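You operate a simulated robot arm through the tools that you are given. There is no shell and no other tool. Be economical: measure what you need, move in short steps, check, and stop when the job is done.

You are at the controls of a simulated robot arm. One attempt, no reset.

Task
Press the booth copy key two times. Take the blue letter tile that says "y" from the long white table top and put it on the ledge before the pier. Take the red carton and put it on the green floor plate. Put the tank bottle from the packing table top on the back of the battery table. The order is free. Set down upright: red carton, tank bottle.

It is judged by the outcome, as a careful person would: the job done as asked, and still so three seconds after it is handed in. It fails if anything else is knocked over, pushed out of place, dropped, spilled or broken.

Robot
A 6-joint arm with a two-finger parallel gripper on a trunk, on a base that drives. Base frame: it is fixed to the floor where the robot stands at the start and does not move with it; the origin is under the middle of the robot, x ahead of it, y to its left, z up. Readings come in cm, rad, newtons and seconds.
With the tool pointing down near the work surface it reaches from about 32 to 70 cm from the robot's upright axis, wherever it stands. Its first joint turns from -2.897 to 2.897 rad. Places, roughly: back of the battery table (37x15 cm) [20, 400, 84]; blue letter tile [50, 150, 75]; booth copy key [50, -10, 80]; green floor plate [-300, 350, 75]; ledge before the pier (44x19 cm) [362, -144, 78]; red carton [-250, 350, 75]; tank bottle [-275, 375, 75]. Payload 4.1 kg.
The TCP is the grasp point between the finger pads, 2.3 cm short of the fingertips. In the tool frame z runs along the fingers and y along their closing line. The gripper opens to 9.4 cm. The fingers are 3.8 cm wide and 1 cm thick; the gripper's body (5.4 by 9.6 cm) begins 3.9 cm behind the TCP.
Orientation is that of the tool frame in the base frame, as a unit quaternion [w, x, y, z]. With the fingers straight down and closing along the base's y, the tool's x points along the base's -x, its y along +y and its z along -z.

Tools
- The arm moves only by the tool send_rows. Its argument "targets" is a list of rows, each an object of numbers (a shift or turn left out is 0, a gripper value left out holds the last): "tx", "ty", "tz": the shift along the tool's x, y, z in cm; "ax", "ay", "az": the turn, a rotation vector about the tool's x, y, z in rad; "fingers": the gripper command, from -1 (fully open) to 1 (shut), values between in proportion. In form: [{"tx": .., "ty": .., "tz": .., "ax": .., "ay": .., "az": .., "fingers": ..}, ...]. A call has 1 to 20 rows; each row shifts and turns the commanded pose from where the row before left it, along the tool's axes as they then stand. A row lasts 0.2 s, in which the tool goes at most 5 cm and 0.15 rad; a call with a longer step from one row to the next is refused whole, and so is a gripper value outside its range. Where a pose cannot be reached the arm comes as near as it can. A force on the tool above 40 N (or 10 N above the force at the start of the call, whichever is more), or a blocked arm, ends the call early, and 0.2 s more pass. Each finger travels about 4.5 cm/s and halts on what it meets, pressing with about 42 N; the grip force reading is that of the motor and also rises with nothing between the fingers. The clock runs only during rows and for 0.2 s after the last one: add rows that do not move to give the fingers time. It gives the time, the measured TCP pose, the force on the tool (base axes), the opening and the grip force at its end, in the units of the frame above (readings bear some noise), with the torque about the TCP (base axes, N m) and any sound that the robot's microphone picked up, and new pictures: "show" is both (left out), scene, wrist or none.
- Cameras (640 x 400 px; columns grow to the right, rows downward): "scene" is now at [0.67, 11.86, 144.51]; the picture's right is [-0.58, -0.81, 0.00], its down [-0.51, 0.37, -0.78] and it looks along [0.63, -0.45, -0.63] (base axes); focal length 267 px, centre (320, 200). "wrist" rides on the gripper at [8.6, 1.6, -7.4] in the tool frame; the picture's right is [-0.18, 0.98, 0.00], its down [-0.58, -0.11, -0.81] and it looks along [-0.79, -0.15, 0.59] (tool axes); focal length 243 px, centre (320, 200). There is no depth. A picture from a camera that has moved, and an enlarged one, comes with that camera's place and axes in the base frame and with its lens.
- lift_body(by): slides the trunk up (or, below 0, down) by that many cm; the arm and the scene camera ride with it, the base frame stays. It gives what a move gives, with no picture.
- roll_base(legs): drives the robot by 1 to 6 legs, each [ahead, turn to the left] in cm and rad, along the robot's own axes; the way and the turn of a leg run together, so that a leg with both is an arc; at most 150 cm and 3.142 rad a leg. The arm and the cameras ride along, it lands a little off, and it stops where it bumps. It gives what a move gives, and a new picture of the scene camera.
- head_to(pan, tilt): turns the head with the scene camera to pan (to the left, within 2.705 rad either way) and tilt (down, from -0.506 to 1.204), counted from straight ahead of the robot. It gives what a move gives, and a new picture of the scene camera.
- inspect(camera, box): a new picture of the part [left, top, right, bottom] of that camera's present view, enlarged. It takes no simulated time.
- hand_in(): hands the job in; it is judged then, once.

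Work in short steps. Places have to be worked out from the pictures, the camera data and where the tool is seen: move nearer, look again, correct. Check each grasp and each placing, and mend what went wrong. You have 165 turns and 260 pictures in all, those below and enlarged ones among them. Open the gripper and draw the arm clear of the work before you hand the job in, unless the task says otherwise; then end with one line.

The tools are called by a JSON object that holds its "fn" and its "kwargs". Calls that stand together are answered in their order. send_rows: Moves the arm, as the interface text tells. Its arguments: {"type":"object","properties":{"targets":{"type":"array","items":{"type":"object","properties":{"tx":{"type":"number"},"ty":{"type":"number"},"tz":{"type":"number"},"ax":{"type":"number"},"ay":{"type":"number"},"az":{"type":"number"},"fingers":{"type":"number"}}}},"show":{"type":"string","enum":["both","scene","wrist","none"]}},"required":["targets"]} The other tools are called the same way: lift_body (by) slides the trunk up or down; roll_base (legs) drives the base; head_to (pan, tilt) turns the head that bears the scene camera; inspect (camera, box) takes an enlarged picture of a part of a camera's view; hand_in () hands the job in.

At the start:

```text
time_s: 0.0
tool_pos: [37.72, -20.56, 109.19]
ee_rot: [-0.001, 0.0, 1.0, 0.0]
force: [-0.5, -0.6, -0.6]
ft_torque: [-0.02, -0.01, 0.0]
gripper_width: 9.41
grasp_force: 0.1
trunk travel left (down, up): [-40.0, 19.0]
robot x, y, heading: [-0.41, -0.3, 0.002]
head pan, tilt: [-0.621, 0.681]
```

scene: 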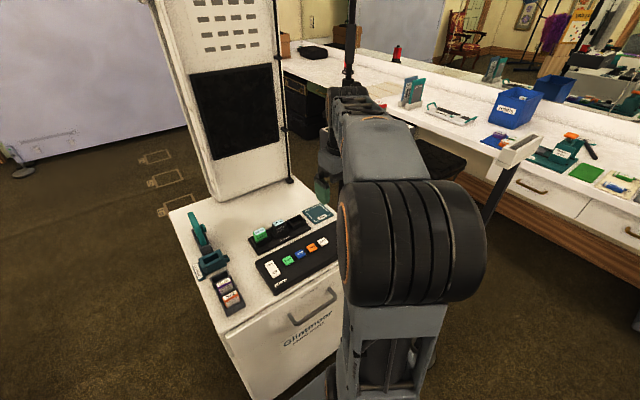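
wrist: 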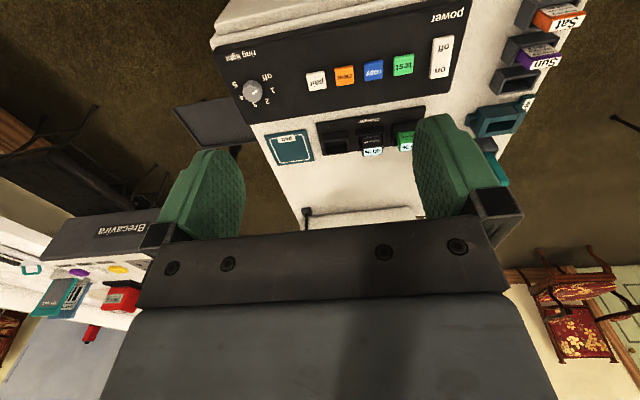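

The wrist picture shows a panel with coloured keys; I enlarge it to read the labels.

{"fn": "inspect", "kwargs": {"camera": "wrist", "box": [220, 0, 480, 160]}}

{"fn": "inspect", "kwargs": {"camera": "scene", "box": [180, 190, 360, 320]}}

```text
2.46 times, centred on (350, 80) of wrist
camera zoom: at [28.96, -18.99, 116.59], right [0.18, 0.98, 0.0], down [0.58, -0.11, 0.81], along [0.79, -0.15, -0.59], focal length 597 px, centre (246, 495)
```

zoom: 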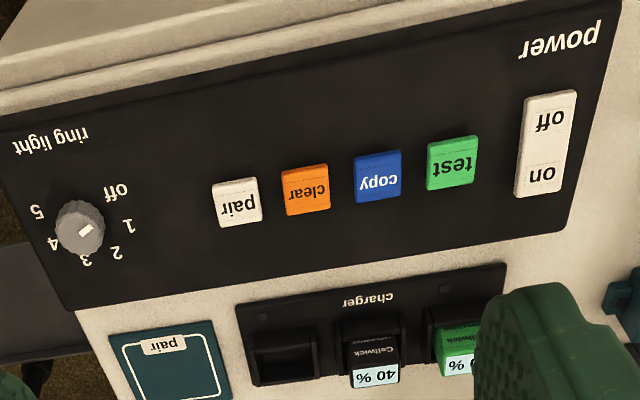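

```text
3.08 times, centred on (270, 255) of scene
camera zoom: at [0.67, 11.86, 144.51], right [-0.58, -0.81, 0.0], down [-0.51, 0.37, -0.78], along [0.63, -0.45, -0.63], focal length 823 px, centre (474, 31)
```

zoom: 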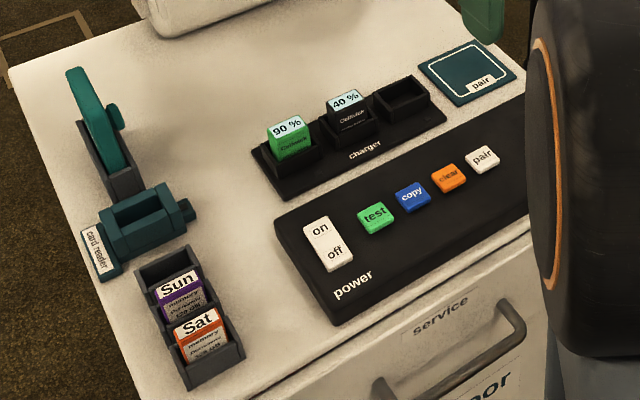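

From both views I place the copy key at about (47.1, -14.2), top z 80.7. I shut the fingers and come above it at TCP z 87.

{"fn": "send_rows", "kwargs": {"targets": [{"fingers": 1, "tx": -1.2, "ty": 0.8}, {"tx": -1.2, "ty": 0.8}, {"tx": -1.2, "ty": 0.8}, {"tx": -1.2, "ty": 0.8}, {"tx": -1.2, "ty": 0.8}, {"tx": -1.2, "ty": 0.8}, {"tx": -1.2, "ty": 0.8}, {"tx": -1.0, "ty": 0.75}, {"tz": 4}, {"tz": 4}, {"tz": 4}, {"tz": 4}, {"tz": 3}, {"tz": 3}]}}

```text
time_s: 3.0
tool_pos: [46.92, -14.21, 87.3]
ee_rot: [0.0, 0.0, 1.0, 0.001]
force: [-0.8, 0.2, 0.0]
ft_torque: [-0.01, -0.02, 0.01]
gripper_width: 0.01
grasp_force: 42.4
trunk travel left (down, up): [-40.0, 19.0]
robot x, y, heading: [-0.17, 0.21, -0.002]
head pan, tilt: [-0.621, 0.681]
camera scene: at [0.67, 11.86, 144.51], right [-0.58, -0.81, 0.0], down [-0.51, 0.37, -0.78], along [0.63, -0.45, -0.63], focal length 267 px, centre (320, 200)
camera wrist: at [38.27, -12.6, 94.69], right [0.18, 0.98, 0.0], down [0.58, -0.11, 0.81], along [0.79, -0.15, -0.59], focal length 243 px, centre (320, 200)
```

scene: 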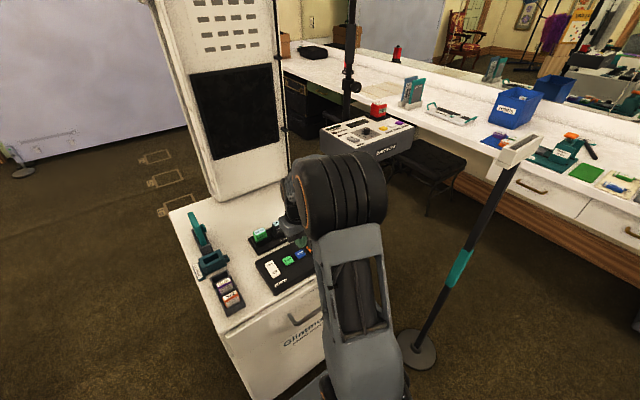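
wrist: 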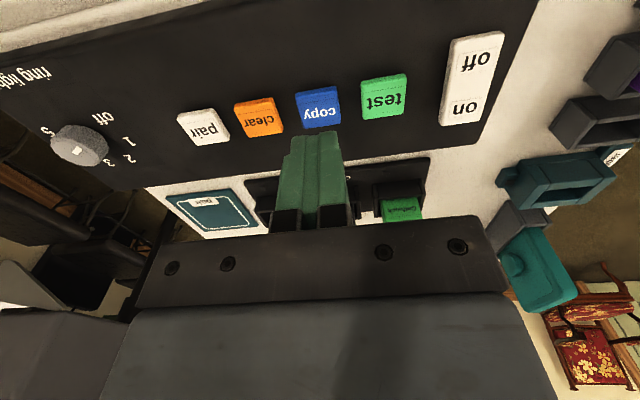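

The key still works out at (47.1, -14.3); the tip is about 4.3 cm above it. I descend gently with small steps.

{"fn": "send_rows", "kwargs": {"targets": [{"tz": 1.5}, {"tz": 1.5}, {"tz": 0.7}, {"tz": 0.2}, {"tz": 0.2}, {"tz": 0.2}], "show": "wrist"}}

```text
time_s: 4.4
tool_pos: [47.12, -14.3, 82.89]
ee_rot: [0.0, 0.0, 1.0, 0.0]
force: [0.4, 0.2, 0.2]
ft_torque: [-0.02, -0.02, 0.0]
gripper_width: 0.0
grasp_force: 41.5
trunk travel left (down, up): [-40.0, 19.0]
robot x, y, heading: [-0.23, -0.14, 0.004]
head pan, tilt: [-0.621, 0.681]
camera wrist: at [38.36, -12.63, 90.26], right [0.18, 0.98, 0.0], down [0.58, -0.11, 0.81], along [0.79, -0.15, -0.59], focal length 243 px, centre (320, 200)
```

wrist: 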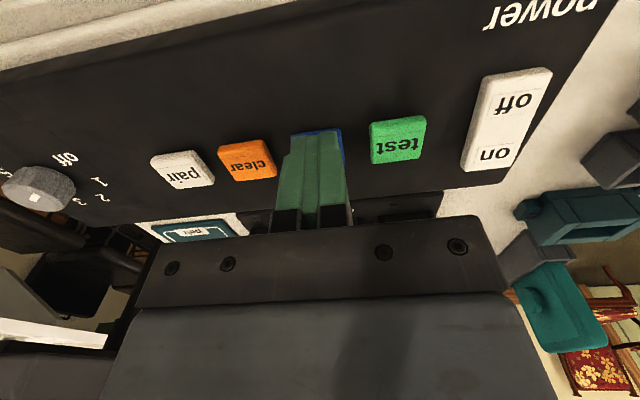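

No contact yet; I continue in 0.15 cm steps.

{"fn": "send_rows", "kwargs": {"targets": [{"tz": 0.15}, {"tz": 0.15}, {"tz": 0.15}], "show": "none"}}

```text
time_s: 5.2
tool_pos: [47.08, -14.18, 82.36]
ee_rot: [0.0, 0.001, 1.0, 0.0]
force: [-0.8, 0.2, 0.8]
ft_torque: [0.03, -0.02, 0.0]
gripper_width: 0.0
grasp_force: 42.0
trunk travel left (down, up): [-40.0, 19.0]
robot x, y, heading: [0.06, -0.09, 0.0]
head pan, tilt: [-0.621, 0.681]
```

Force begins to rise slightly; go on a little further.

{"fn": "send_rows", "kwargs": {"targets": [{"tz": 0.1}, {"tz": 0.1}, {"tz": 0.1}], "show": "none"}}

```text
time_s: 6.0
tool_pos: [47.2, -14.26, 82.17]
ee_rot: [0.001, -0.001, 1.0, 0.001]
force: [-0.7, -0.9, 2.4]
ft_torque: [-0.01, 0.02, -0.01]
gripper_width: 0.02
grasp_force: 42.0
trunk travel left (down, up): [-40.0, 19.0]
robot x, y, heading: [-0.22, -0.0, -0.002]
head pan, tilt: [-0.621, 0.681]
heard: click
```

A click was heard: first press. I lift 1.5 cm to release the key.

{"fn": "send_rows", "kwargs": {"targets": [{"tz": -0.5}, {"tz": -1}, {}, {}], "show": "none"}}

{"fn": "send_rows", "kwargs": {"targets": [{"tz": 0.5}, {"tz": 0.5}, {"tz": 0.2}, {"tz": 0.1}, {"tz": 0.1}, {"tz": 0.1}], "show": "wrist"}}

```text
time_s: 7.0
tool_pos: [47.08, -14.27, 83.59]
ee_rot: [0.0, 0.001, 1.0, 0.001]
force: [-0.7, 0.3, 1.1]
ft_torque: [0.02, -0.02, -0.03]
gripper_width: 0.0
grasp_force: 42.1
trunk travel left (down, up): [-40.0, 19.0]
robot x, y, heading: [-0.21, -0.1, 0.003]
head pan, tilt: [-0.621, 0.681]
```

```text
time_s: 8.4
tool_pos: [47.16, -14.19, 82.2]
ee_rot: [0.0, 0.0, 1.0, 0.001]
force: [1.3, 0.3, 2.7]
ft_torque: [0.01, -0.02, -0.02]
gripper_width: 0.0
grasp_force: 42.3
trunk travel left (down, up): [-40.0, 19.0]
robot x, y, heading: [-0.2, -0.49, 0.001]
head pan, tilt: [-0.621, 0.681]
heard: click
camera wrist: at [38.41, -12.64, 89.49], right [0.18, 0.98, 0.0], down [0.58, -0.11, 0.81], along [0.79, -0.15, -0.59], focal length 243 px, centre (320, 200)
```

wrist: 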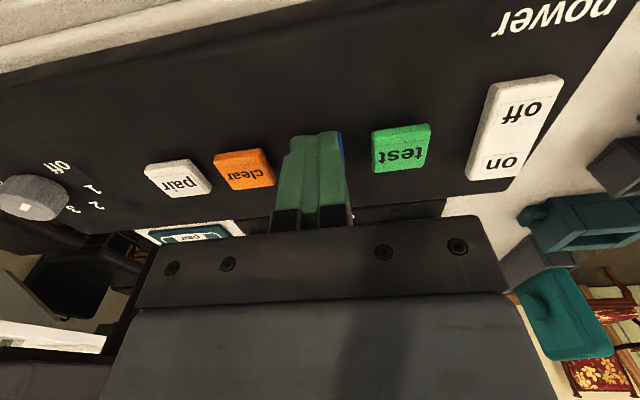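

Two clicks: the key is pressed twice. I lift straight up and draw the arm back, then look to the left.

{"fn": "send_rows", "kwargs": {"targets": [{"tz": -1}, {"tz": -4}, {"tz": -4}, {"tz": -4}, {"tz": -4}, {"tz": -4}, {"tz": -4}, {"tz": -4, "tx": 1}, {"tx": 3}, {"tx": 3}, {"tx": 3}], "show": "none"}}

{"fn": "head_to", "kwargs": {"pan": 1.2, "tilt": 0.4}}

{"fn": "head_to", "kwargs": {"pan": 2.4, "tilt": 0.25}}

{"fn": "head_to", "kwargs": {"pan": 0.0, "tilt": 0.4}}

```text
time_s: 10.8
tool_pos: [36.97, -14.25, 111.31]
ee_rot: [-0.001, 0.0, 1.0, 0.0]
force: [0.0, -0.1, -0.3]
ft_torque: [-0.02, -0.01, -0.04]
gripper_width: 0.01
grasp_force: 41.6
trunk travel left (down, up): [-40.0, 19.0]
robot x, y, heading: [0.03, 0.24, -0.002]
head pan, tilt: [-0.621, 0.681]
```

```text
time_s: 12.6
tool_pos: [37.04, -14.2, 111.33]
ee_rot: [0.0, 0.0, 1.0, -0.001]
force: [0.3, 0.2, -0.2]
ft_torque: [0.04, 0.03, 0.03]
gripper_width: 0.0
grasp_force: 41.9
trunk travel left (down, up): [-40.0, 19.0]
robot x, y, heading: [-0.2, -0.19, 0.001]
head pan, tilt: [1.201, 0.4]
camera scene: at [-2.95, 25.49, 147.02], right [0.93, -0.36, 0.0], down [-0.14, -0.36, -0.92], along [0.33, 0.86, -0.39], focal length 267 px, centre (320, 200)
```

scene: 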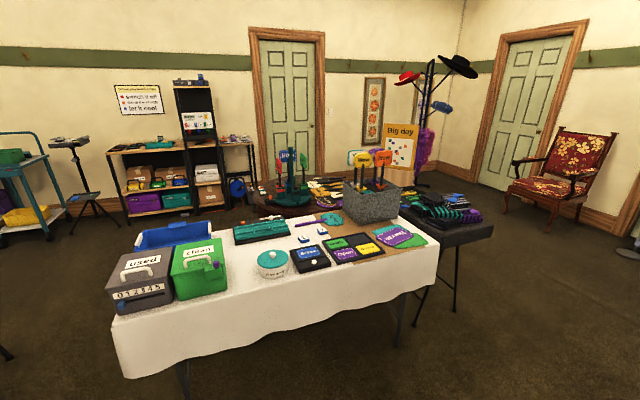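

```text
time_s: 14.0
tool_pos: [37.17, -14.32, 111.21]
ee_rot: [0.001, 0.0, 1.0, 0.0]
force: [0.5, 0.3, 0.0]
ft_torque: [-0.03, 0.0, 0.0]
gripper_width: 0.0
grasp_force: 41.9
trunk travel left (down, up): [-40.0, 19.0]
robot x, y, heading: [0.17, -0.04, 0.001]
head pan, tilt: [2.4, 0.25]
camera scene: at [-13.18, 23.17, 148.42], right [0.68, 0.74, 0.0], down [0.18, -0.17, -0.97], along [-0.71, 0.66, -0.25], focal length 267 px, centre (320, 200)
```

scene: 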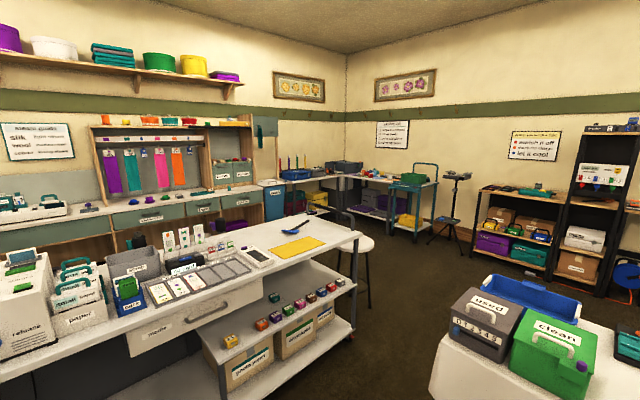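

```text
time_s: 16.2
tool_pos: [37.15, -14.29, 111.35]
ee_rot: [0.0, 0.0, 1.0, 0.0]
force: [0.1, -0.5, 0.3]
ft_torque: [0.0, -0.04, -0.01]
gripper_width: 0.0
grasp_force: 41.8
trunk travel left (down, up): [-40.0, 19.0]
robot x, y, heading: [0.07, -0.16, -0.0]
head pan, tilt: [0.0, 0.4]
camera scene: at [2.96, 16.86, 147.03], right [0.0, -1.0, 0.0], down [-0.39, 0.0, -0.92], along [0.92, 0.0, -0.39], focal length 267 px, centre (320, 200)
```

scene: 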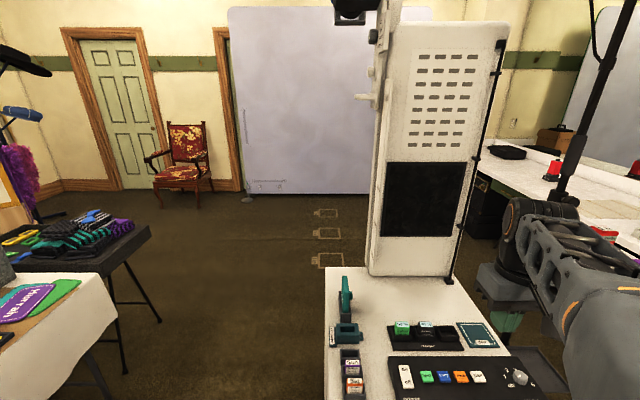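

Now a closer look at the white-cloth table for the tile, then at the right side for the ledge.

{"fn": "head_to", "kwargs": {"pan": 1.2, "tilt": 0.5}}

{"fn": "inspect", "kwargs": {"camera": "scene", "box": [230, 100, 450, 260]}}

{"fn": "head_to", "kwargs": {"pan": -0.5, "tilt": 0.2}}

{"fn": "head_to", "kwargs": {"pan": -1.2, "tilt": 0.4}}

```text
time_s: 17.6
tool_pos: [37.09, -14.32, 111.24]
ee_rot: [0.001, 0.0, 1.0, 0.0]
force: [-1.1, 0.7, -0.1]
ft_torque: [0.01, -0.03, -0.02]
gripper_width: 0.01
grasp_force: 41.6
trunk travel left (down, up): [-40.0, 19.0]
robot x, y, heading: [-0.24, -0.31, -0.004]
head pan, tilt: [1.201, 0.499]
camera scene: at [-3.01, 25.33, 146.11], right [0.93, -0.36, 0.0], down [-0.17, -0.45, -0.88], along [0.32, 0.82, -0.48], focal length 267 px, centre (320, 200)
```

scene: 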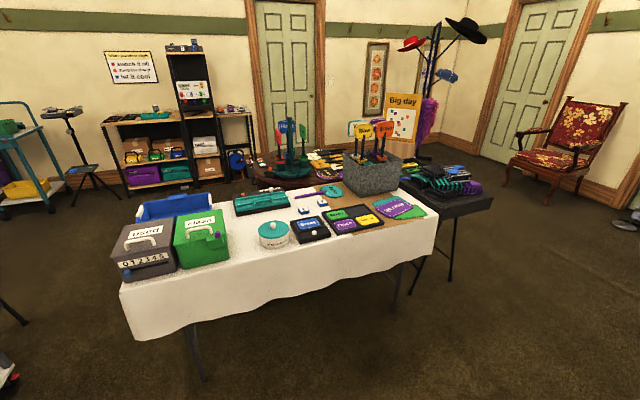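

```text
2.50 times, centred on (340, 180) of scene
camera zoom: at [-3.01, 25.33, 146.11], right [0.93, -0.36, 0.0], down [-0.17, -0.45, -0.88], along [0.32, 0.82, -0.48], focal length 668 px, centre (270, 250)
```

zoom: 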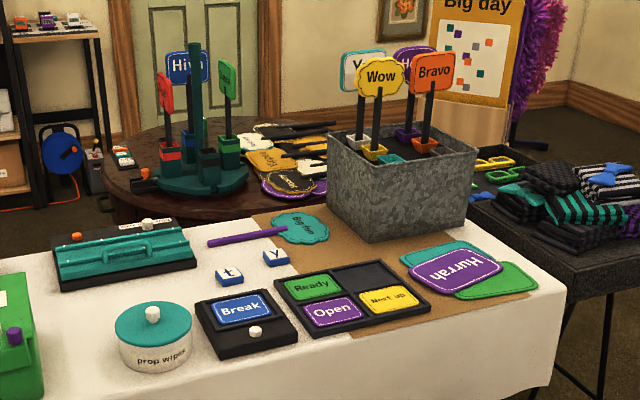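

```text
time_s: 19.3
tool_pos: [36.97, -14.32, 111.23]
ee_rot: [0.0, 0.0, 1.0, 0.0]
force: [0.0, 0.8, -0.3]
ft_torque: [-0.02, 0.01, -0.01]
gripper_width: 0.01
grasp_force: 42.5
trunk travel left (down, up): [-40.0, 19.0]
robot x, y, heading: [-0.47, 0.04, 0.0]
head pan, tilt: [-0.499, 0.201]
camera scene: at [1.88, 12.4, 148.88], right [-0.48, -0.88, 0.0], down [-0.18, 0.1, -0.98], along [0.86, -0.47, -0.2], focal length 267 px, centre (320, 200)
```

scene: 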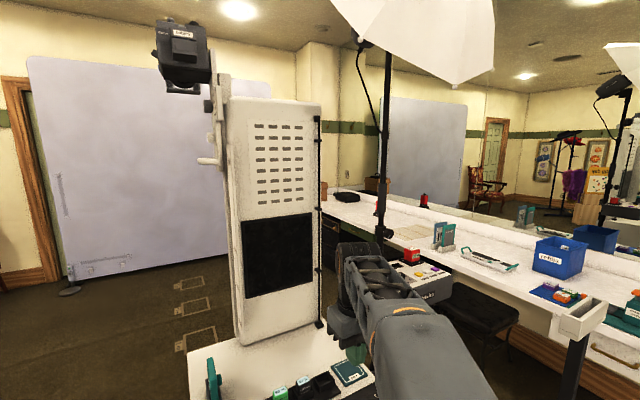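

```text
time_s: 20.4
tool_pos: [37.09, -14.33, 111.25]
ee_rot: [0.001, 0.0, 1.0, 0.0]
force: [-0.3, 0.1, -1.1]
ft_torque: [-0.03, -0.04, 0.03]
gripper_width: 0.02
grasp_force: 42.1
trunk travel left (down, up): [-40.0, 19.0]
robot x, y, heading: [0.17, 0.37, 0.004]
head pan, tilt: [-1.201, 0.4]
camera scene: at [-2.95, 8.22, 147.03], right [-0.93, -0.36, 0.0], down [-0.14, 0.36, -0.92], along [0.33, -0.86, -0.39], focal length 267 px, centre (320, 200)
```

scene: 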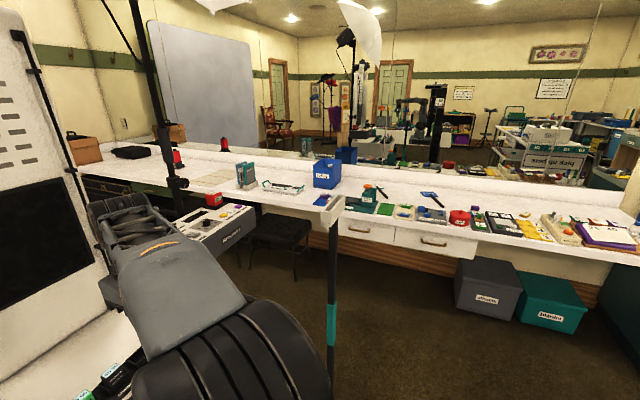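

The blue "y" tile is on the white-cloth table at about (44, 141). I drive in front of it, facing the table (near edge at y≈112).

{"fn": "roll_base", "kwargs": {"legs": [[0, 1.571], [30, 0], [0, -0.75], [58, 0], [0, 0.75]]}}

{"fn": "head_to", "kwargs": {"pan": 0.0, "tilt": 0.75}}

```text
time_s: 33.1
tool_pos: [53.34, 109.22, 111.19]
ee_rot: [0.001, -0.706, 0.708, 0.0]
force: [0.3, -0.2, 0.2]
ft_torque: [-0.04, -0.02, -0.02]
gripper_width: 0.02
grasp_force: 42.1
trunk travel left (down, up): [-40.0, 19.0]
robot x, y, heading: [39.03, 72.35, 1.569]
head pan, tilt: [-1.201, 0.4]
camera scene: at [30.58, 69.82, 147.02], right [0.36, -0.93, 0.0], down [-0.36, -0.14, -0.92], along [0.86, 0.33, -0.39], focal length 267 px, centre (320, 200)
```

scene: 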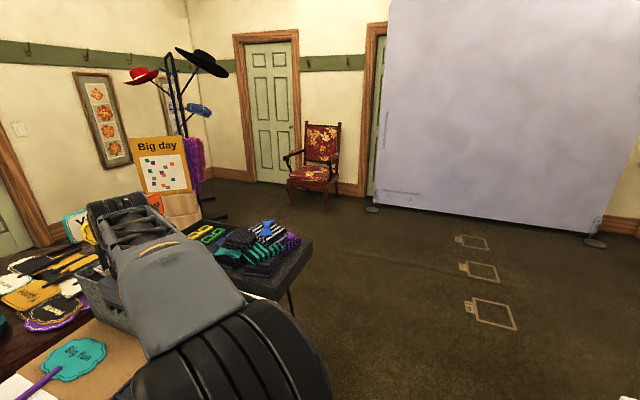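

```text
time_s: 34.5
tool_pos: [53.29, 109.26, 111.26]
ee_rot: [0.0, -0.705, 0.709, 0.0]
force: [-0.2, 0.6, -0.5]
ft_torque: [0.01, 0.0, 0.01]
gripper_width: 0.0
grasp_force: 42.2
trunk travel left (down, up): [-40.0, 19.0]
robot x, y, heading: [38.94, 72.11, 1.567]
head pan, tilt: [0.0, 0.75]
camera scene: at [21.97, 74.79, 143.92], right [1.0, 0.0, 0.0], down [0.0, -0.68, -0.73], along [0.0, 0.73, -0.68], focal length 267 px, centre (320, 200)
```

scene: 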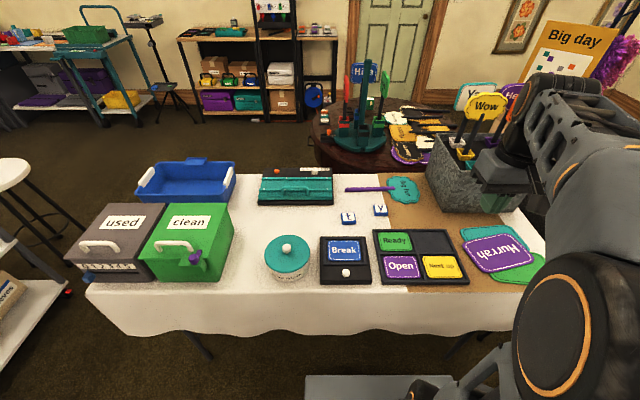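

The y tile works out at (43.9, 142). I enlarge it to see its shape and the room around it.

{"fn": "inspect", "kwargs": {"camera": "scene", "box": [320, 180, 440, 255]}}

```text
5.33 times, centred on (380, 218) of scene
camera zoom: at [21.97, 74.79, 143.92], right [1.0, 0.0, 0.0], down [0.0, -0.68, -0.73], along [0.0, 0.73, -0.68], focal length 1426 px, centre (0, 107)
```

zoom: 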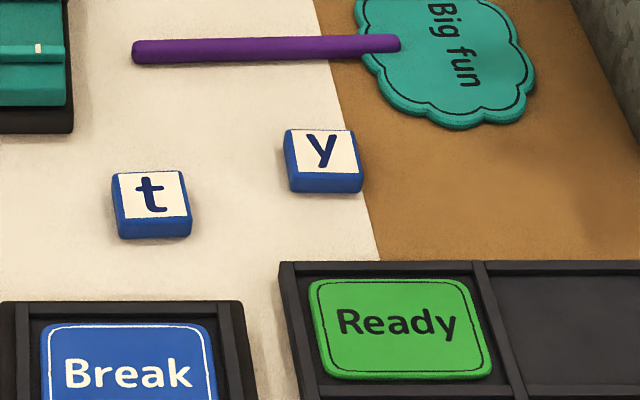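

I drive 8 cm nearer, then move the open gripper above the tile.

{"fn": "roll_base", "kwargs": {"legs": [[8, 0]]}}

{"fn": "send_rows", "kwargs": {"targets": [{"fingers": -0.5, "tx": -3, "ty": 1.2}, {"tx": -3, "ty": 1.2}, {"tx": -3, "ty": 1.2}, {"tx": -3, "ty": 1.2}, {"tx": -3, "ty": 1.2}, {"tx": -3, "ty": 1.2}, {"tx": -3, "ty": 1.2}, {"tx": -3, "ty": 1.1}, {"tz": 4}, {"tz": 4}, {"tz": 4}, {"tz": 4}]}}

```text
time_s: 35.6
tool_pos: [53.29, 117.48, 111.1]
ee_rot: [0.0, -0.706, 0.708, 0.0]
force: [-0.4, -0.3, 0.1]
ft_torque: [0.01, 0.0, -0.02]
gripper_width: 0.0
grasp_force: 41.7
trunk travel left (down, up): [-40.0, 19.0]
robot x, y, heading: [38.98, 80.64, 1.568]
head pan, tilt: [0.0, 0.75]
camera scene: at [22.0, 82.88, 143.91], right [1.0, 0.0, 0.0], down [0.0, -0.68, -0.73], along [0.0, 0.73, -0.68], focal length 267 px, centre (320, 200)
```

scene: 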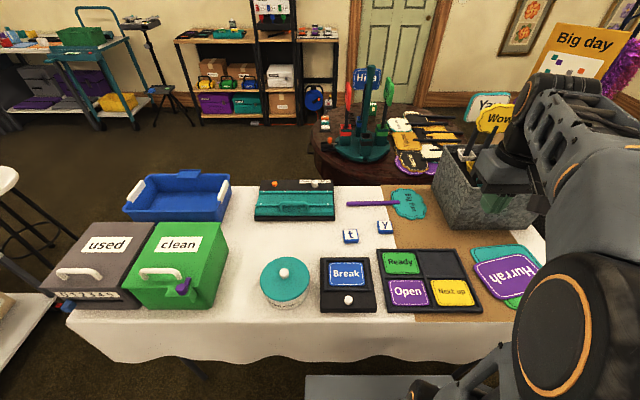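

```text
time_s: 38.2
tool_pos: [43.54, 141.3, 95.15]
ee_rot: [0.0, -0.706, 0.708, 0.001]
force: [0.2, -0.8, 0.1]
ft_torque: [0.01, 0.0, 0.03]
gripper_width: 7.03
grasp_force: 0.1
trunk travel left (down, up): [-40.0, 19.0]
robot x, y, heading: [39.28, 80.59, 1.564]
head pan, tilt: [0.0, 0.75]
camera scene: at [21.99, 82.88, 143.92], right [1.0, 0.0, 0.0], down [0.0, -0.68, -0.73], along [0.0, 0.73, -0.68], focal length 267 px, centre (320, 200)
camera wrist: at [41.87, 132.72, 102.55], right [-0.98, 0.19, 0.0], down [0.11, 0.58, 0.81], along [0.15, 0.79, -0.59], focal length 243 px, centre (320, 200)
```

scene: 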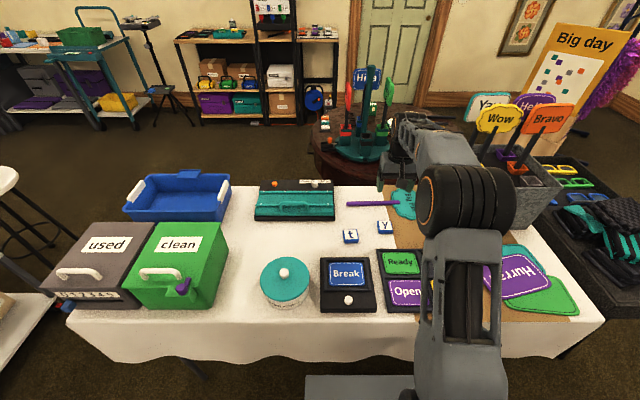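
wrist: 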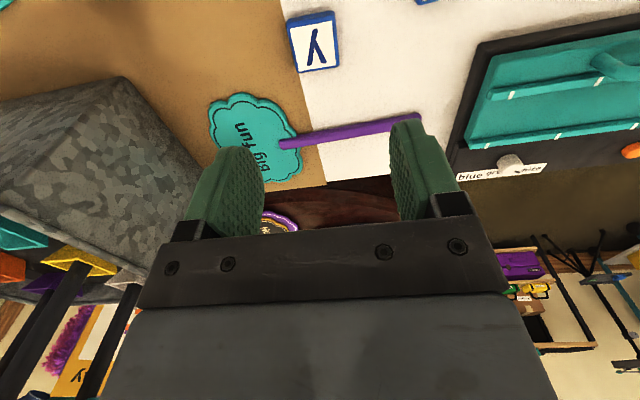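

The tile is at (44.1, 142.7). I shift over and descend until the tips are just above it.

{"fn": "send_rows", "kwargs": {"targets": [{"tx": -1.4, "ty": -0.55, "tz": 3}, {"tz": 4}, {"tz": 4}, {"tz": 3}, {"tz": 2}, {}]}}

```text
time_s: 39.6
tool_pos: [44.36, 142.79, 79.34]
ee_rot: [0.0, -0.707, 0.708, 0.0]
force: [-0.6, 0.8, -0.7]
ft_torque: [0.03, -0.01, 0.02]
gripper_width: 7.03
grasp_force: 0.0
trunk travel left (down, up): [-40.0, 19.0]
robot x, y, heading: [39.16, 79.89, 1.569]
head pan, tilt: [0.0, 0.75]
camera scene: at [21.99, 82.88, 143.91], right [1.0, 0.0, 0.0], down [0.0, -0.68, -0.73], along [0.0, 0.73, -0.68], focal length 267 px, centre (320, 200)
camera wrist: at [42.59, 134.18, 86.65], right [-0.98, 0.19, 0.0], down [0.11, 0.58, 0.81], along [0.15, 0.79, -0.59], focal length 243 px, centre (320, 200)
```

scene: 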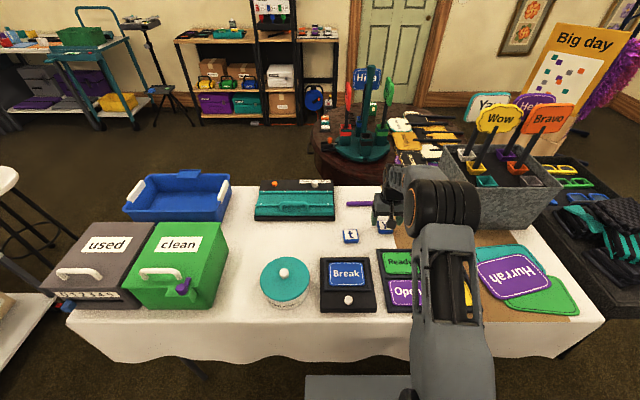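
wrist: 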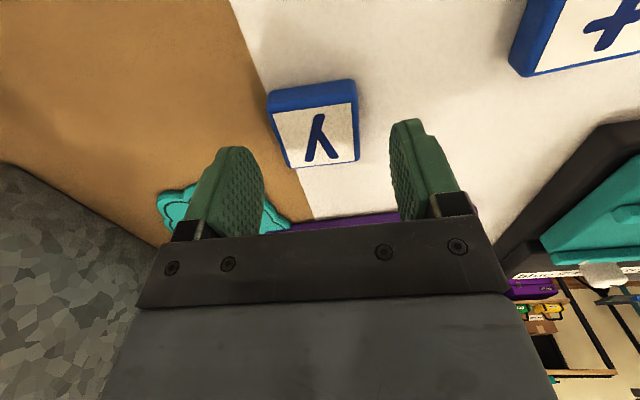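

Tile lies centred between the fingers. I descend about 2.6 cm more, watching force.

{"fn": "send_rows", "kwargs": {"targets": [{"tz": 1}, {"tz": 0.8}, {"tz": 0.4}, {"tz": 0.3}], "show": "wrist"}}

```text
time_s: 40.6
tool_pos: [44.47, 142.72, 76.77]
ee_rot: [0.0, -0.707, 0.708, 0.0]
force: [0.2, 0.7, -0.6]
ft_torque: [0.01, 0.01, 0.0]
gripper_width: 7.07
grasp_force: 0.1
trunk travel left (down, up): [-40.0, 19.0]
robot x, y, heading: [38.35, 80.26, 1.568]
head pan, tilt: [0.0, 0.75]
camera wrist: at [42.65, 134.14, 84.19], right [-0.98, 0.19, 0.0], down [0.11, 0.58, 0.81], along [0.15, 0.79, -0.59], focal length 243 px, centre (320, 200)
```

wrist: 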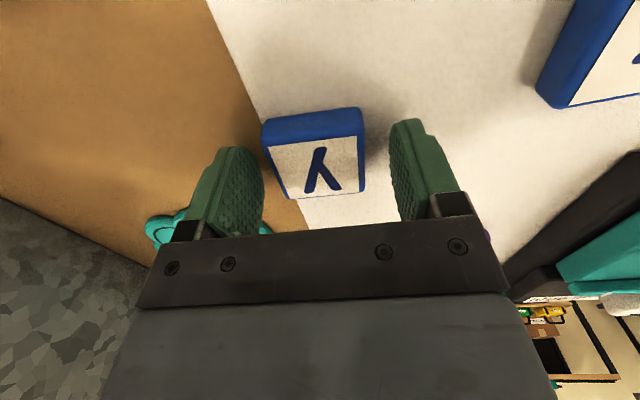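

{"fn": "send_rows", "kwargs": {"targets": [{"tz": 0.3}, {"tz": 0.3}, {}], "show": "wrist"}}

```text
time_s: 41.4
tool_pos: [44.49, 142.75, 76.32]
ee_rot: [0.0, -0.706, 0.708, 0.001]
force: [-0.5, -2.8, 9.3]
ft_torque: [-0.23, 0.24, -0.03]
gripper_width: 7.04
grasp_force: 0.1
trunk travel left (down, up): [-40.0, 19.0]
robot x, y, heading: [38.91, 80.02, 1.568]
head pan, tilt: [0.0, 0.75]
camera wrist: at [42.65, 134.12, 83.68], right [-0.98, 0.19, 0.0], down [0.11, 0.58, 0.81], along [0.15, 0.79, -0.59], focal length 243 px, centre (320, 200)
```

wrist: 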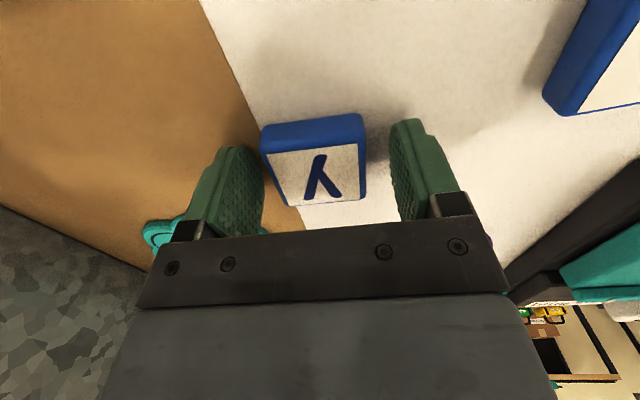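

The tips touch the table (z≈74.1). I back up 0.4 cm and close.

{"fn": "send_rows", "kwargs": {"targets": [{"tz": -0.4}, {"fingers": 1}, {}, {}, {}, {}], "show": "wrist"}}

```text
time_s: 42.8
tool_pos: [44.34, 142.8, 76.69]
ee_rot: [0.0, -0.707, 0.707, -0.001]
force: [0.1, 0.0, -0.1]
ft_torque: [-0.01, 0.0, -0.01]
gripper_width: 4.68
grasp_force: 41.5
trunk travel left (down, up): [-40.0, 19.0]
robot x, y, heading: [38.41, 80.54, 1.572]
head pan, tilt: [0.0, 0.75]
camera wrist: at [42.62, 134.16, 83.96], right [-0.98, 0.19, 0.0], down [0.11, 0.58, 0.81], along [0.15, 0.79, -0.59], focal length 243 px, centre (320, 200)
```

wrist: 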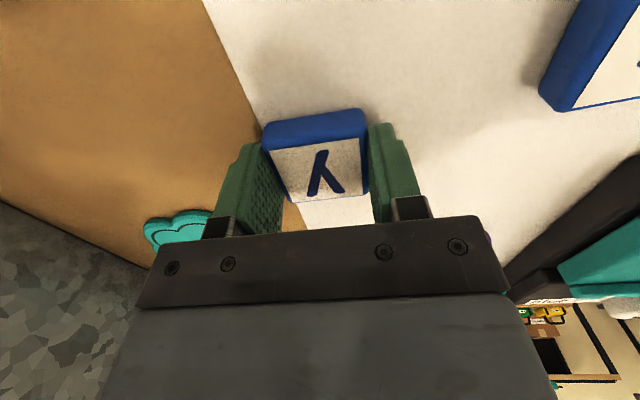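

Held at 4.68 cm. I lift straight up and draw back toward the robot.

{"fn": "send_rows", "kwargs": {"targets": [{"tz": -2}, {"tz": -4}, {"tz": -4}, {"tz": -4}, {"tz": -4}, {"tz": -4}, {"tz": -4}, {"tz": -4, "tx": 2}, {"tz": -4, "tx": 4}, {"tx": 4}, {"tx": 4}, {"tx": 4}, {"tx": 4}], "show": "wrist"}}

{"fn": "head_to", "kwargs": {"pan": -1.57, "tilt": 0.3}}

{"fn": "head_to", "kwargs": {"pan": -2.3, "tilt": 0.3}}

```text
refused: row 9 steps farther than a row can; nothing moved
```

```text
time_s: 44.4
tool_pos: [44.43, 142.72, 76.55]
ee_rot: [0.0, -0.706, 0.708, -0.001]
force: [0.2, -0.4, -0.9]
ft_torque: [0.0, -0.02, 0.0]
gripper_width: 4.68
grasp_force: 42.0
trunk travel left (down, up): [-40.0, 19.0]
robot x, y, heading: [38.83, 80.38, 1.565]
head pan, tilt: [-1.571, 0.3]
camera scene: at [31.31, 74.57, 147.95], right [0.0, -1.0, 0.0], down [-0.3, 0.0, -0.96], along [0.96, 0.0, -0.3], focal length 267 px, centre (320, 200)
```

scene: 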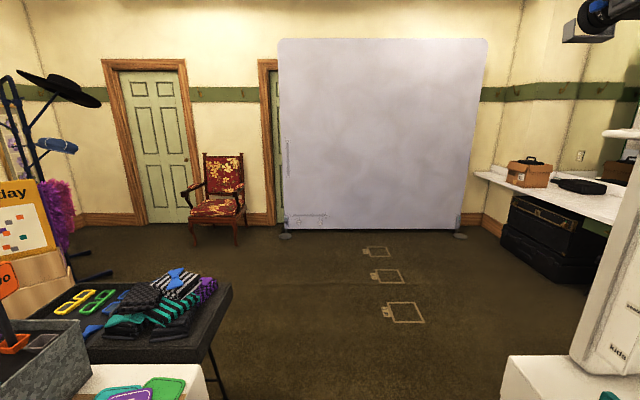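

```text
time_s: 45.5
tool_pos: [44.37, 142.77, 76.51]
ee_rot: [0.001, -0.706, 0.708, -0.001]
force: [0.6, 0.0, 0.6]
ft_torque: [0.02, 0.01, 0.0]
gripper_width: 4.64
grasp_force: 42.5
trunk travel left (down, up): [-40.0, 19.0]
robot x, y, heading: [38.86, 80.23, 1.566]
head pan, tilt: [-2.3, 0.3]
camera scene: at [28.92, 68.36, 147.95], right [-0.67, -0.74, 0.0], down [-0.22, 0.2, -0.96], along [0.71, -0.64, -0.3], focal length 267 px, centre (320, 200)
```

scene: 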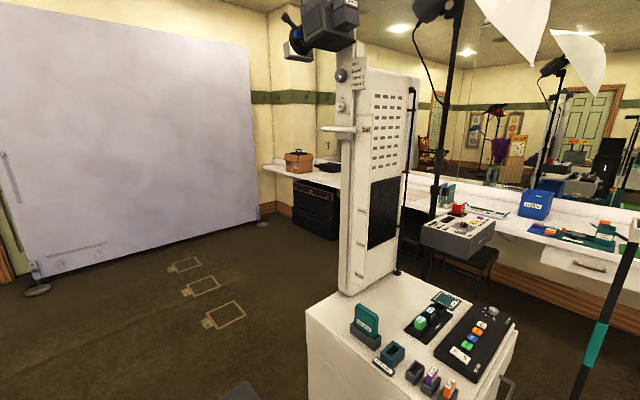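

The lift was refused for step size; I resend with smaller steps.

{"fn": "send_rows", "kwargs": {"targets": [{"tz": -2}, {"tz": -4}, {"tz": -4}, {"tz": -4}, {"tz": -4}, {"tz": -4}, {"tz": -4}, {"tz": -4, "tx": 2}, {"tx": 4}, {"tx": 4}, {"tx": 4}, {"tx": 4}, {"tx": 4}], "show": "wrist"}}

{"fn": "roll_base", "kwargs": {"legs": [[-12, 0], [0, -1.571], [120, 0], [0, -0.35]]}}

{"fn": "head_to", "kwargs": {"pan": -0.4, "tilt": 0.4}}

```text
time_s: 48.3
tool_pos: [44.5, 120.75, 106.59]
ee_rot: [0.001, -0.707, 0.707, 0.0]
force: [-0.5, 1.2, -0.4]
ft_torque: [0.0, 0.05, -0.03]
gripper_width: 4.66
grasp_force: 42.4
trunk travel left (down, up): [-40.0, 19.0]
robot x, y, heading: [39.16, 80.53, 1.566]
head pan, tilt: [-2.3, 0.3]
camera wrist: at [42.7, 112.13, 114.04], right [-0.98, 0.19, 0.0], down [0.11, 0.58, 0.81], along [0.15, 0.79, -0.59], focal length 243 px, centre (320, 200)
```

wrist: 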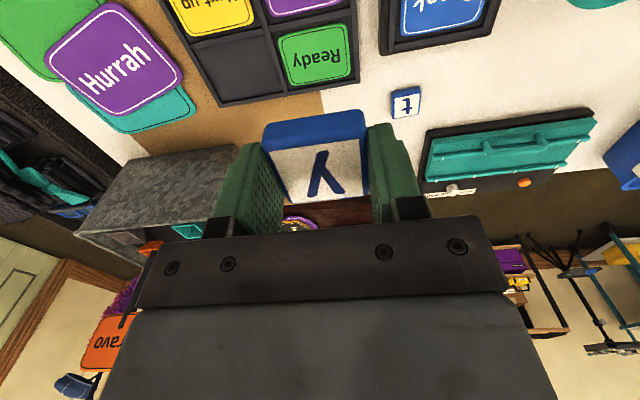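

```text
time_s: 60.2
tool_pos: [195.81, 48.87, 106.68]
ee_rot: [0.0, 0.176, 0.984, 0.0]
force: [-1.1, -0.4, 0.1]
ft_torque: [0.0, 0.0, 0.0]
gripper_width: 4.67
grasp_force: 42.1
trunk travel left (down, up): [-40.0, 19.0]
robot x, y, heading: [160.24, 68.3, -0.353]
head pan, tilt: [-2.3, 0.3]
camera scene: at [151.32, 81.56, 147.95], right [-0.47, 0.88, 0.0], down [0.26, 0.14, -0.96], along [-0.84, -0.45, -0.3], focal length 267 px, centre (320, 200)
```

scene: 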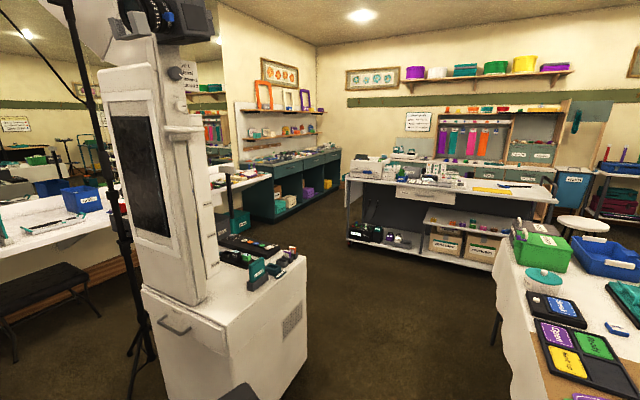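

```text
time_s: 62.0
tool_pos: [195.76, 48.82, 106.68]
ee_rot: [-0.001, 0.176, 0.984, 0.0]
force: [-0.4, 0.1, -0.3]
ft_torque: [0.0, -0.04, -0.02]
gripper_width: 4.66
grasp_force: 41.6
trunk travel left (down, up): [-40.0, 19.0]
robot x, y, heading: [159.62, 67.95, -0.351]
head pan, tilt: [-0.4, 0.4]
camera scene: at [166.32, 79.61, 147.02], right [-0.68, -0.73, 0.0], down [-0.28, 0.27, -0.92], along [0.67, -0.63, -0.39], focal length 267 px, centre (320, 200)
```

scene: 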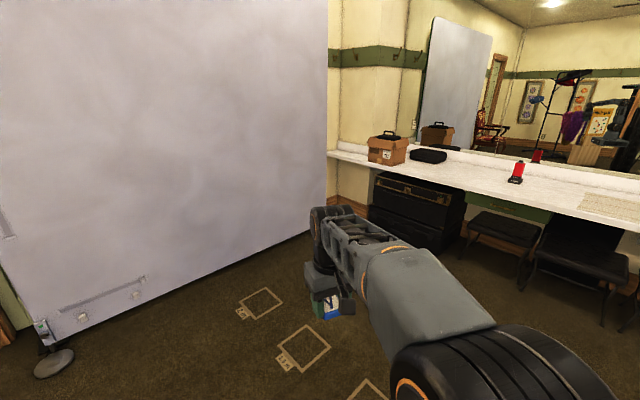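

The ledge is at the far end of the counter, left of the brown box and next to the backdrop's right edge. I drive closer and look again.

{"fn": "roll_base", "kwargs": {"legs": [[0, -0.26], [145, 0], [0, -0.96]]}}

{"fn": "head_to", "kwargs": {"pan": 0.5, "tilt": 0.5}}

```text
time_s: 72.5
tool_pos: [270.86, -52.92, 106.62]
ee_rot: [0.0, 0.71, 0.704, -0.002]
force: [0.7, 0.6, -0.9]
ft_torque: [0.01, 0.01, -0.01]
gripper_width: 4.64
grasp_force: 41.9
trunk travel left (down, up): [-40.0, 19.0]
robot x, y, heading: [276.26, -12.3, -1.581]
head pan, tilt: [-0.4, 0.4]
camera scene: at [289.59, -14.89, 147.03], right [-0.92, 0.4, 0.0], down [0.15, 0.36, -0.92], along [-0.37, -0.85, -0.39], focal length 267 px, centre (320, 200)
```

scene: 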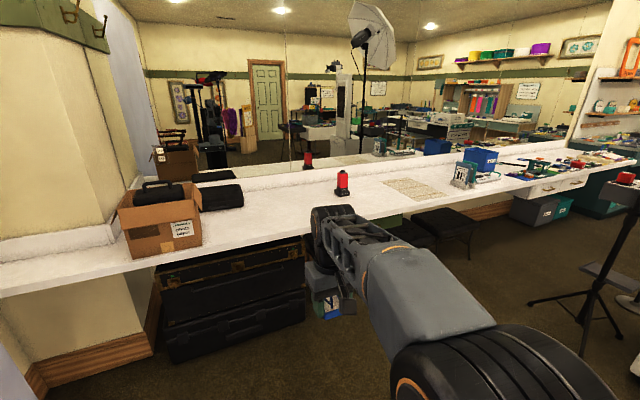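

```text
time_s: 73.7
tool_pos: [270.93, -52.8, 106.66]
ee_rot: [0.001, 0.71, 0.704, 0.0]
force: [-0.2, -0.4, -0.2]
ft_torque: [0.03, 0.02, 0.01]
gripper_width: 4.64
grasp_force: 42.0
trunk travel left (down, up): [-40.0, 19.0]
robot x, y, heading: [276.57, -12.35, -1.578]
head pan, tilt: [0.499, 0.499]
camera scene: at [297.55, -14.42, 146.1], right [-0.88, -0.47, 0.0], down [-0.23, 0.42, -0.88], along [0.41, -0.77, -0.48], focal length 267 px, centre (320, 200)
```

scene: 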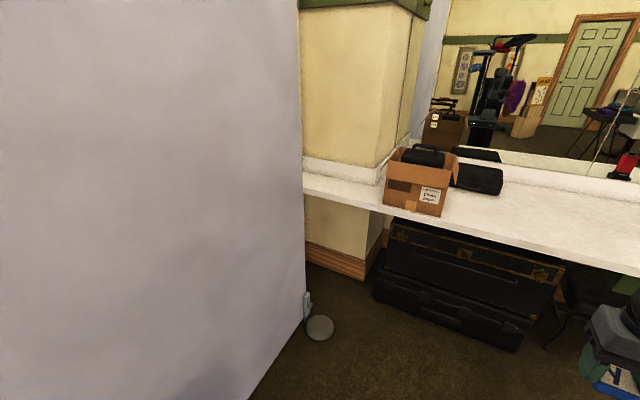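

The ledge left of the pier corner is visible: front edge y≈-122, pier face ≈-153, x ≈ 337–384. The backdrop foot is at about (350,-103), so I go to about (310,-97), facing -y, in two stages.

{"fn": "roll_base", "kwargs": {"legs": [[0, 0.578], [61, 0], [0, -0.575], [20, 0]]}}

{"fn": "head_to", "kwargs": {"pan": 0.6, "tilt": 0.9}}

```text
time_s: 81.5
tool_pos: [303.03, -124.52, 106.71]
ee_rot: [0.0, 0.71, 0.704, 0.0]
force: [0.0, 0.2, -0.5]
ft_torque: [-0.01, 0.0, -0.02]
gripper_width: 4.67
grasp_force: 41.9
trunk travel left (down, up): [-40.0, 19.0]
robot x, y, heading: [309.09, -84.2, -1.577]
head pan, tilt: [0.499, 0.499]
camera scene: at [329.62, -86.07, 146.11], right [-0.88, -0.47, 0.0], down [-0.23, 0.42, -0.88], along [0.41, -0.77, -0.48], focal length 267 px, centre (320, 200)
```

scene: 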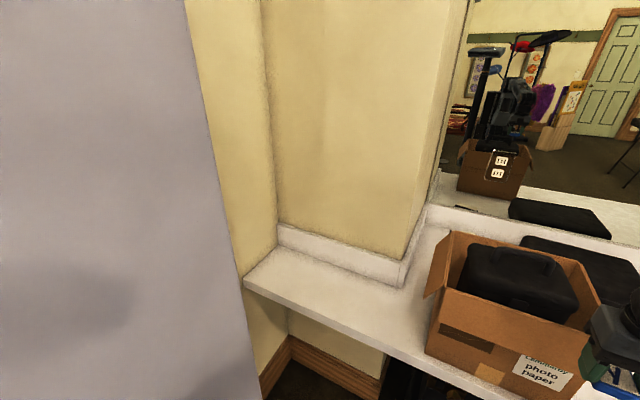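

```text
time_s: 82.4
tool_pos: [303.09, -124.54, 106.75]
ee_rot: [0.0, 0.71, 0.704, 0.001]
force: [0.9, -0.4, 0.0]
ft_torque: [0.01, 0.01, -0.03]
gripper_width: 4.65
grasp_force: 41.8
trunk travel left (down, up): [-40.0, 19.0]
robot x, y, heading: [309.12, -83.93, -1.578]
head pan, tilt: [0.6, 0.901]
camera scene: at [329.55, -84.31, 142.73], right [-0.83, -0.56, 0.0], down [-0.44, 0.65, -0.62], along [0.35, -0.52, -0.78], focal length 267 px, centre (320, 200)
```

scene: 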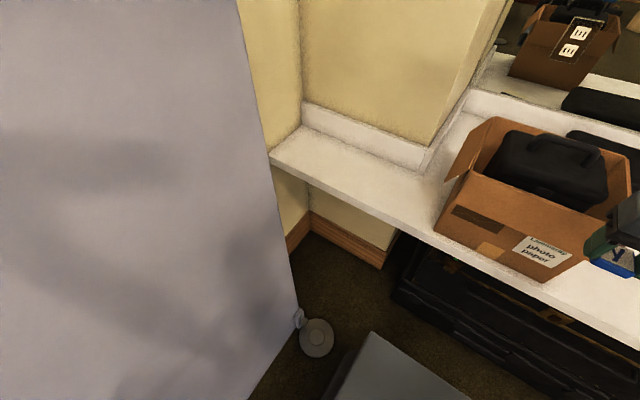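

Base fits with some room beside the foot disc; ledge is x 338–384, y -134…-155. I raise the trunk so the tool clears the box, drive 13 cm ahead, then look.

{"fn": "lift_body", "kwargs": {"by": 12}}

{"fn": "roll_base", "kwargs": {"legs": [[13, 0]]}}

{"fn": "send_rows", "kwargs": {"targets": [{"ty": 4, "tx": -0.5}, {"ty": 4, "tx": -0.5}, {"ty": 4, "tx": -0.5}, {"ty": 4, "tx": -0.5}, {"ty": 4, "tx": -0.5}, {"ty": 4, "tx": -0.5}, {"ty": 4, "tx": -0.5}, {"ty": 4, "tx": -0.5}, {"ty": 4, "tx": -0.5}, {"ty": 4, "tx": -0.5}, {"ty": 4, "tx": -0.5}, {"ty": 4, "tx": -0.5}, {"ty": 4, "tx": -1}]}}

```text
time_s: 83.9
tool_pos: [303.15, -124.48, 118.64]
ee_rot: [-0.001, 0.71, 0.704, 0.0]
force: [-0.6, -0.6, -0.7]
ft_torque: [-0.01, -0.03, -0.02]
gripper_width: 4.67
grasp_force: 42.1
trunk travel left (down, up): [-52.0, 7.0]
robot x, y, heading: [308.82, -84.13, -1.576]
head pan, tilt: [0.6, 0.901]
```

```text
time_s: 85.2
tool_pos: [302.93, -137.88, 118.6]
ee_rot: [0.001, 0.71, 0.704, 0.0]
force: [0.5, 0.4, -0.4]
ft_torque: [0.01, -0.01, 0.02]
gripper_width: 4.64
grasp_force: 41.9
trunk travel left (down, up): [-52.0, 7.0]
robot x, y, heading: [308.97, -97.78, -1.58]
head pan, tilt: [0.6, 0.901]
camera scene: at [329.43, -97.52, 154.72], right [-0.83, -0.56, 0.0], down [-0.44, 0.65, -0.62], along [0.35, -0.52, -0.78], focal length 267 px, centre (320, 200)
```

scene: 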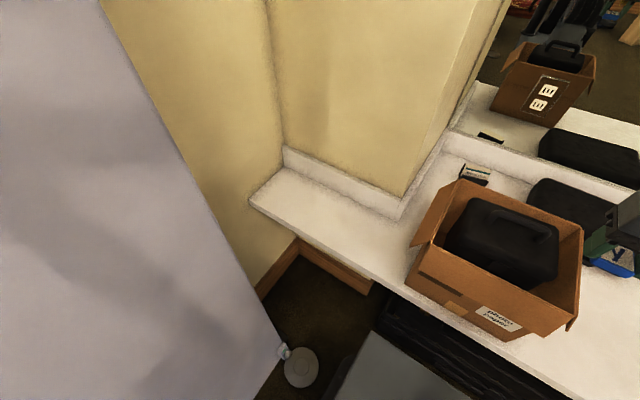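

```text
time_s: 88.0
tool_pos: [352.53, -143.68, 118.02]
ee_rot: [0.001, 0.71, 0.704, 0.001]
force: [-0.6, 0.4, 0.1]
ft_torque: [-0.02, -0.04, 0.03]
gripper_width: 4.67
grasp_force: 42.5
out of reach, approached as far as the arm can: row 13
trunk travel left (down, up): [-52.0, 7.0]
robot x, y, heading: [308.91, -96.97, -1.585]
head pan, tilt: [0.6, 0.901]
camera scene: at [329.32, -97.36, 154.75], right [-0.83, -0.56, 0.0], down [-0.44, 0.65, -0.62], along [0.35, -0.52, -0.78], focal length 267 px, centre (320, 200)
camera wrist: at [354.08, -134.93, 125.44], right [0.98, -0.19, 0.0], down [-0.11, -0.58, 0.81], along [-0.15, -0.79, -0.59], focal length 243 px, centre (320, 200)
```

scene: 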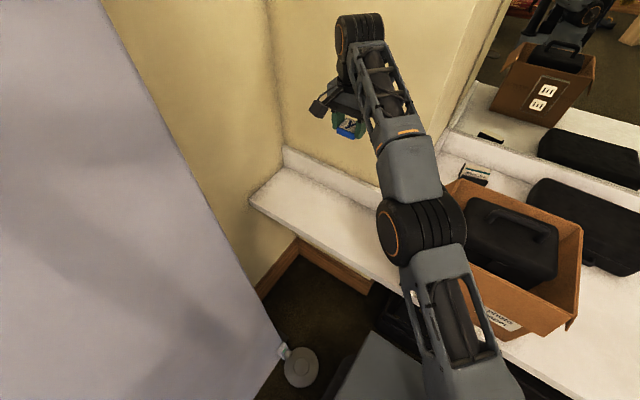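
wrist: 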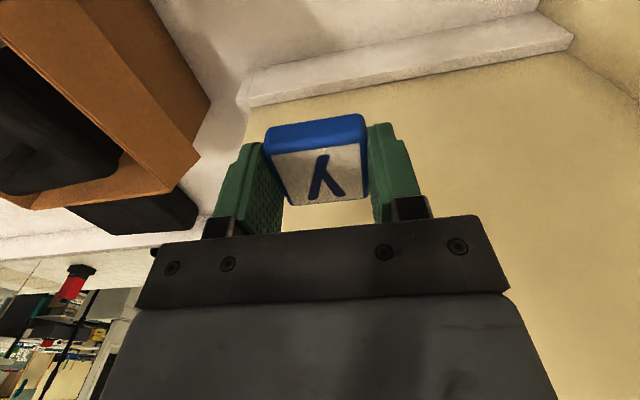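

The tool hangs over the ledge at (352.5, -143.7), clear of the pier. I lower by the arm to about z 90 and check.

{"fn": "send_rows", "kwargs": {"targets": [{"tz": 4}, {"tz": 4}, {"tz": 4}, {"tz": 4}, {"tz": 4}, {"tz": 4}, {"tz": 3}]}}

```text
time_s: 89.5
tool_pos: [352.7, -143.52, 90.58]
ee_rot: [-0.001, 0.71, 0.704, 0.0]
force: [-0.5, -0.9, 0.2]
ft_torque: [0.01, 0.0, -0.02]
gripper_width: 4.68
grasp_force: 41.6
trunk travel left (down, up): [-52.0, 7.0]
robot x, y, heading: [308.63, -97.33, -1.578]
head pan, tilt: [0.6, 0.901]
camera scene: at [329.47, -97.46, 154.72], right [-0.83, -0.56, 0.0], down [-0.44, 0.65, -0.62], along [0.35, -0.52, -0.78], focal length 267 px, centre (320, 200)
camera wrist: at [354.26, -134.85, 98.04], right [0.98, -0.19, 0.0], down [-0.11, -0.58, 0.81], along [-0.15, -0.79, -0.59], focal length 243 px, centre (320, 200)
```

scene: 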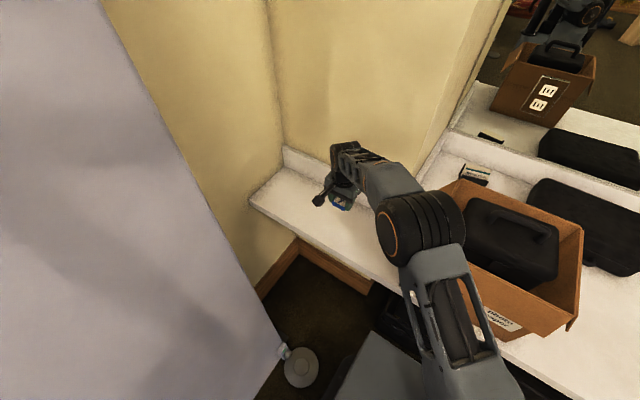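
wrist: 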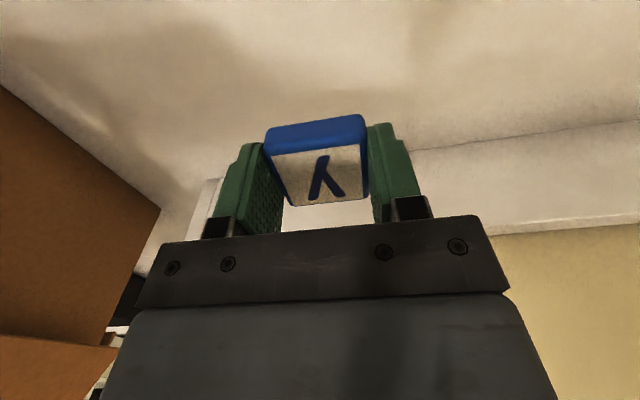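

{"fn": "send_rows", "kwargs": {"targets": [{"tz": 3}, {"tz": 3}, {"tz": 2}, {"tz": 0.5}, {"tz": 0.3}, {"tz": 0.3}], "show": "wrist"}}

```text
time_s: 91.0
tool_pos: [352.61, -143.53, 81.75]
ee_rot: [0.0, 0.71, 0.704, 0.001]
force: [0.1, -0.1, -0.1]
ft_torque: [0.0, 0.01, -0.02]
gripper_width: 4.64
grasp_force: 41.8
trunk travel left (down, up): [-52.0, 7.0]
robot x, y, heading: [308.76, -97.37, -1.581]
head pan, tilt: [0.6, 0.901]
camera wrist: at [354.21, -134.91, 89.11], right [0.98, -0.19, 0.0], down [-0.11, -0.58, 0.81], along [-0.15, -0.79, -0.59], focal length 243 px, centre (320, 200)
```

wrist: 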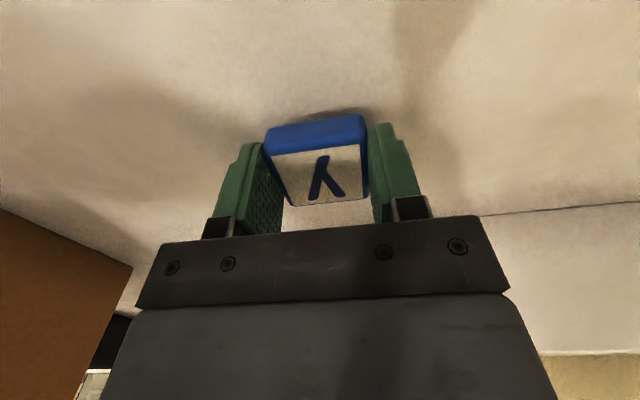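

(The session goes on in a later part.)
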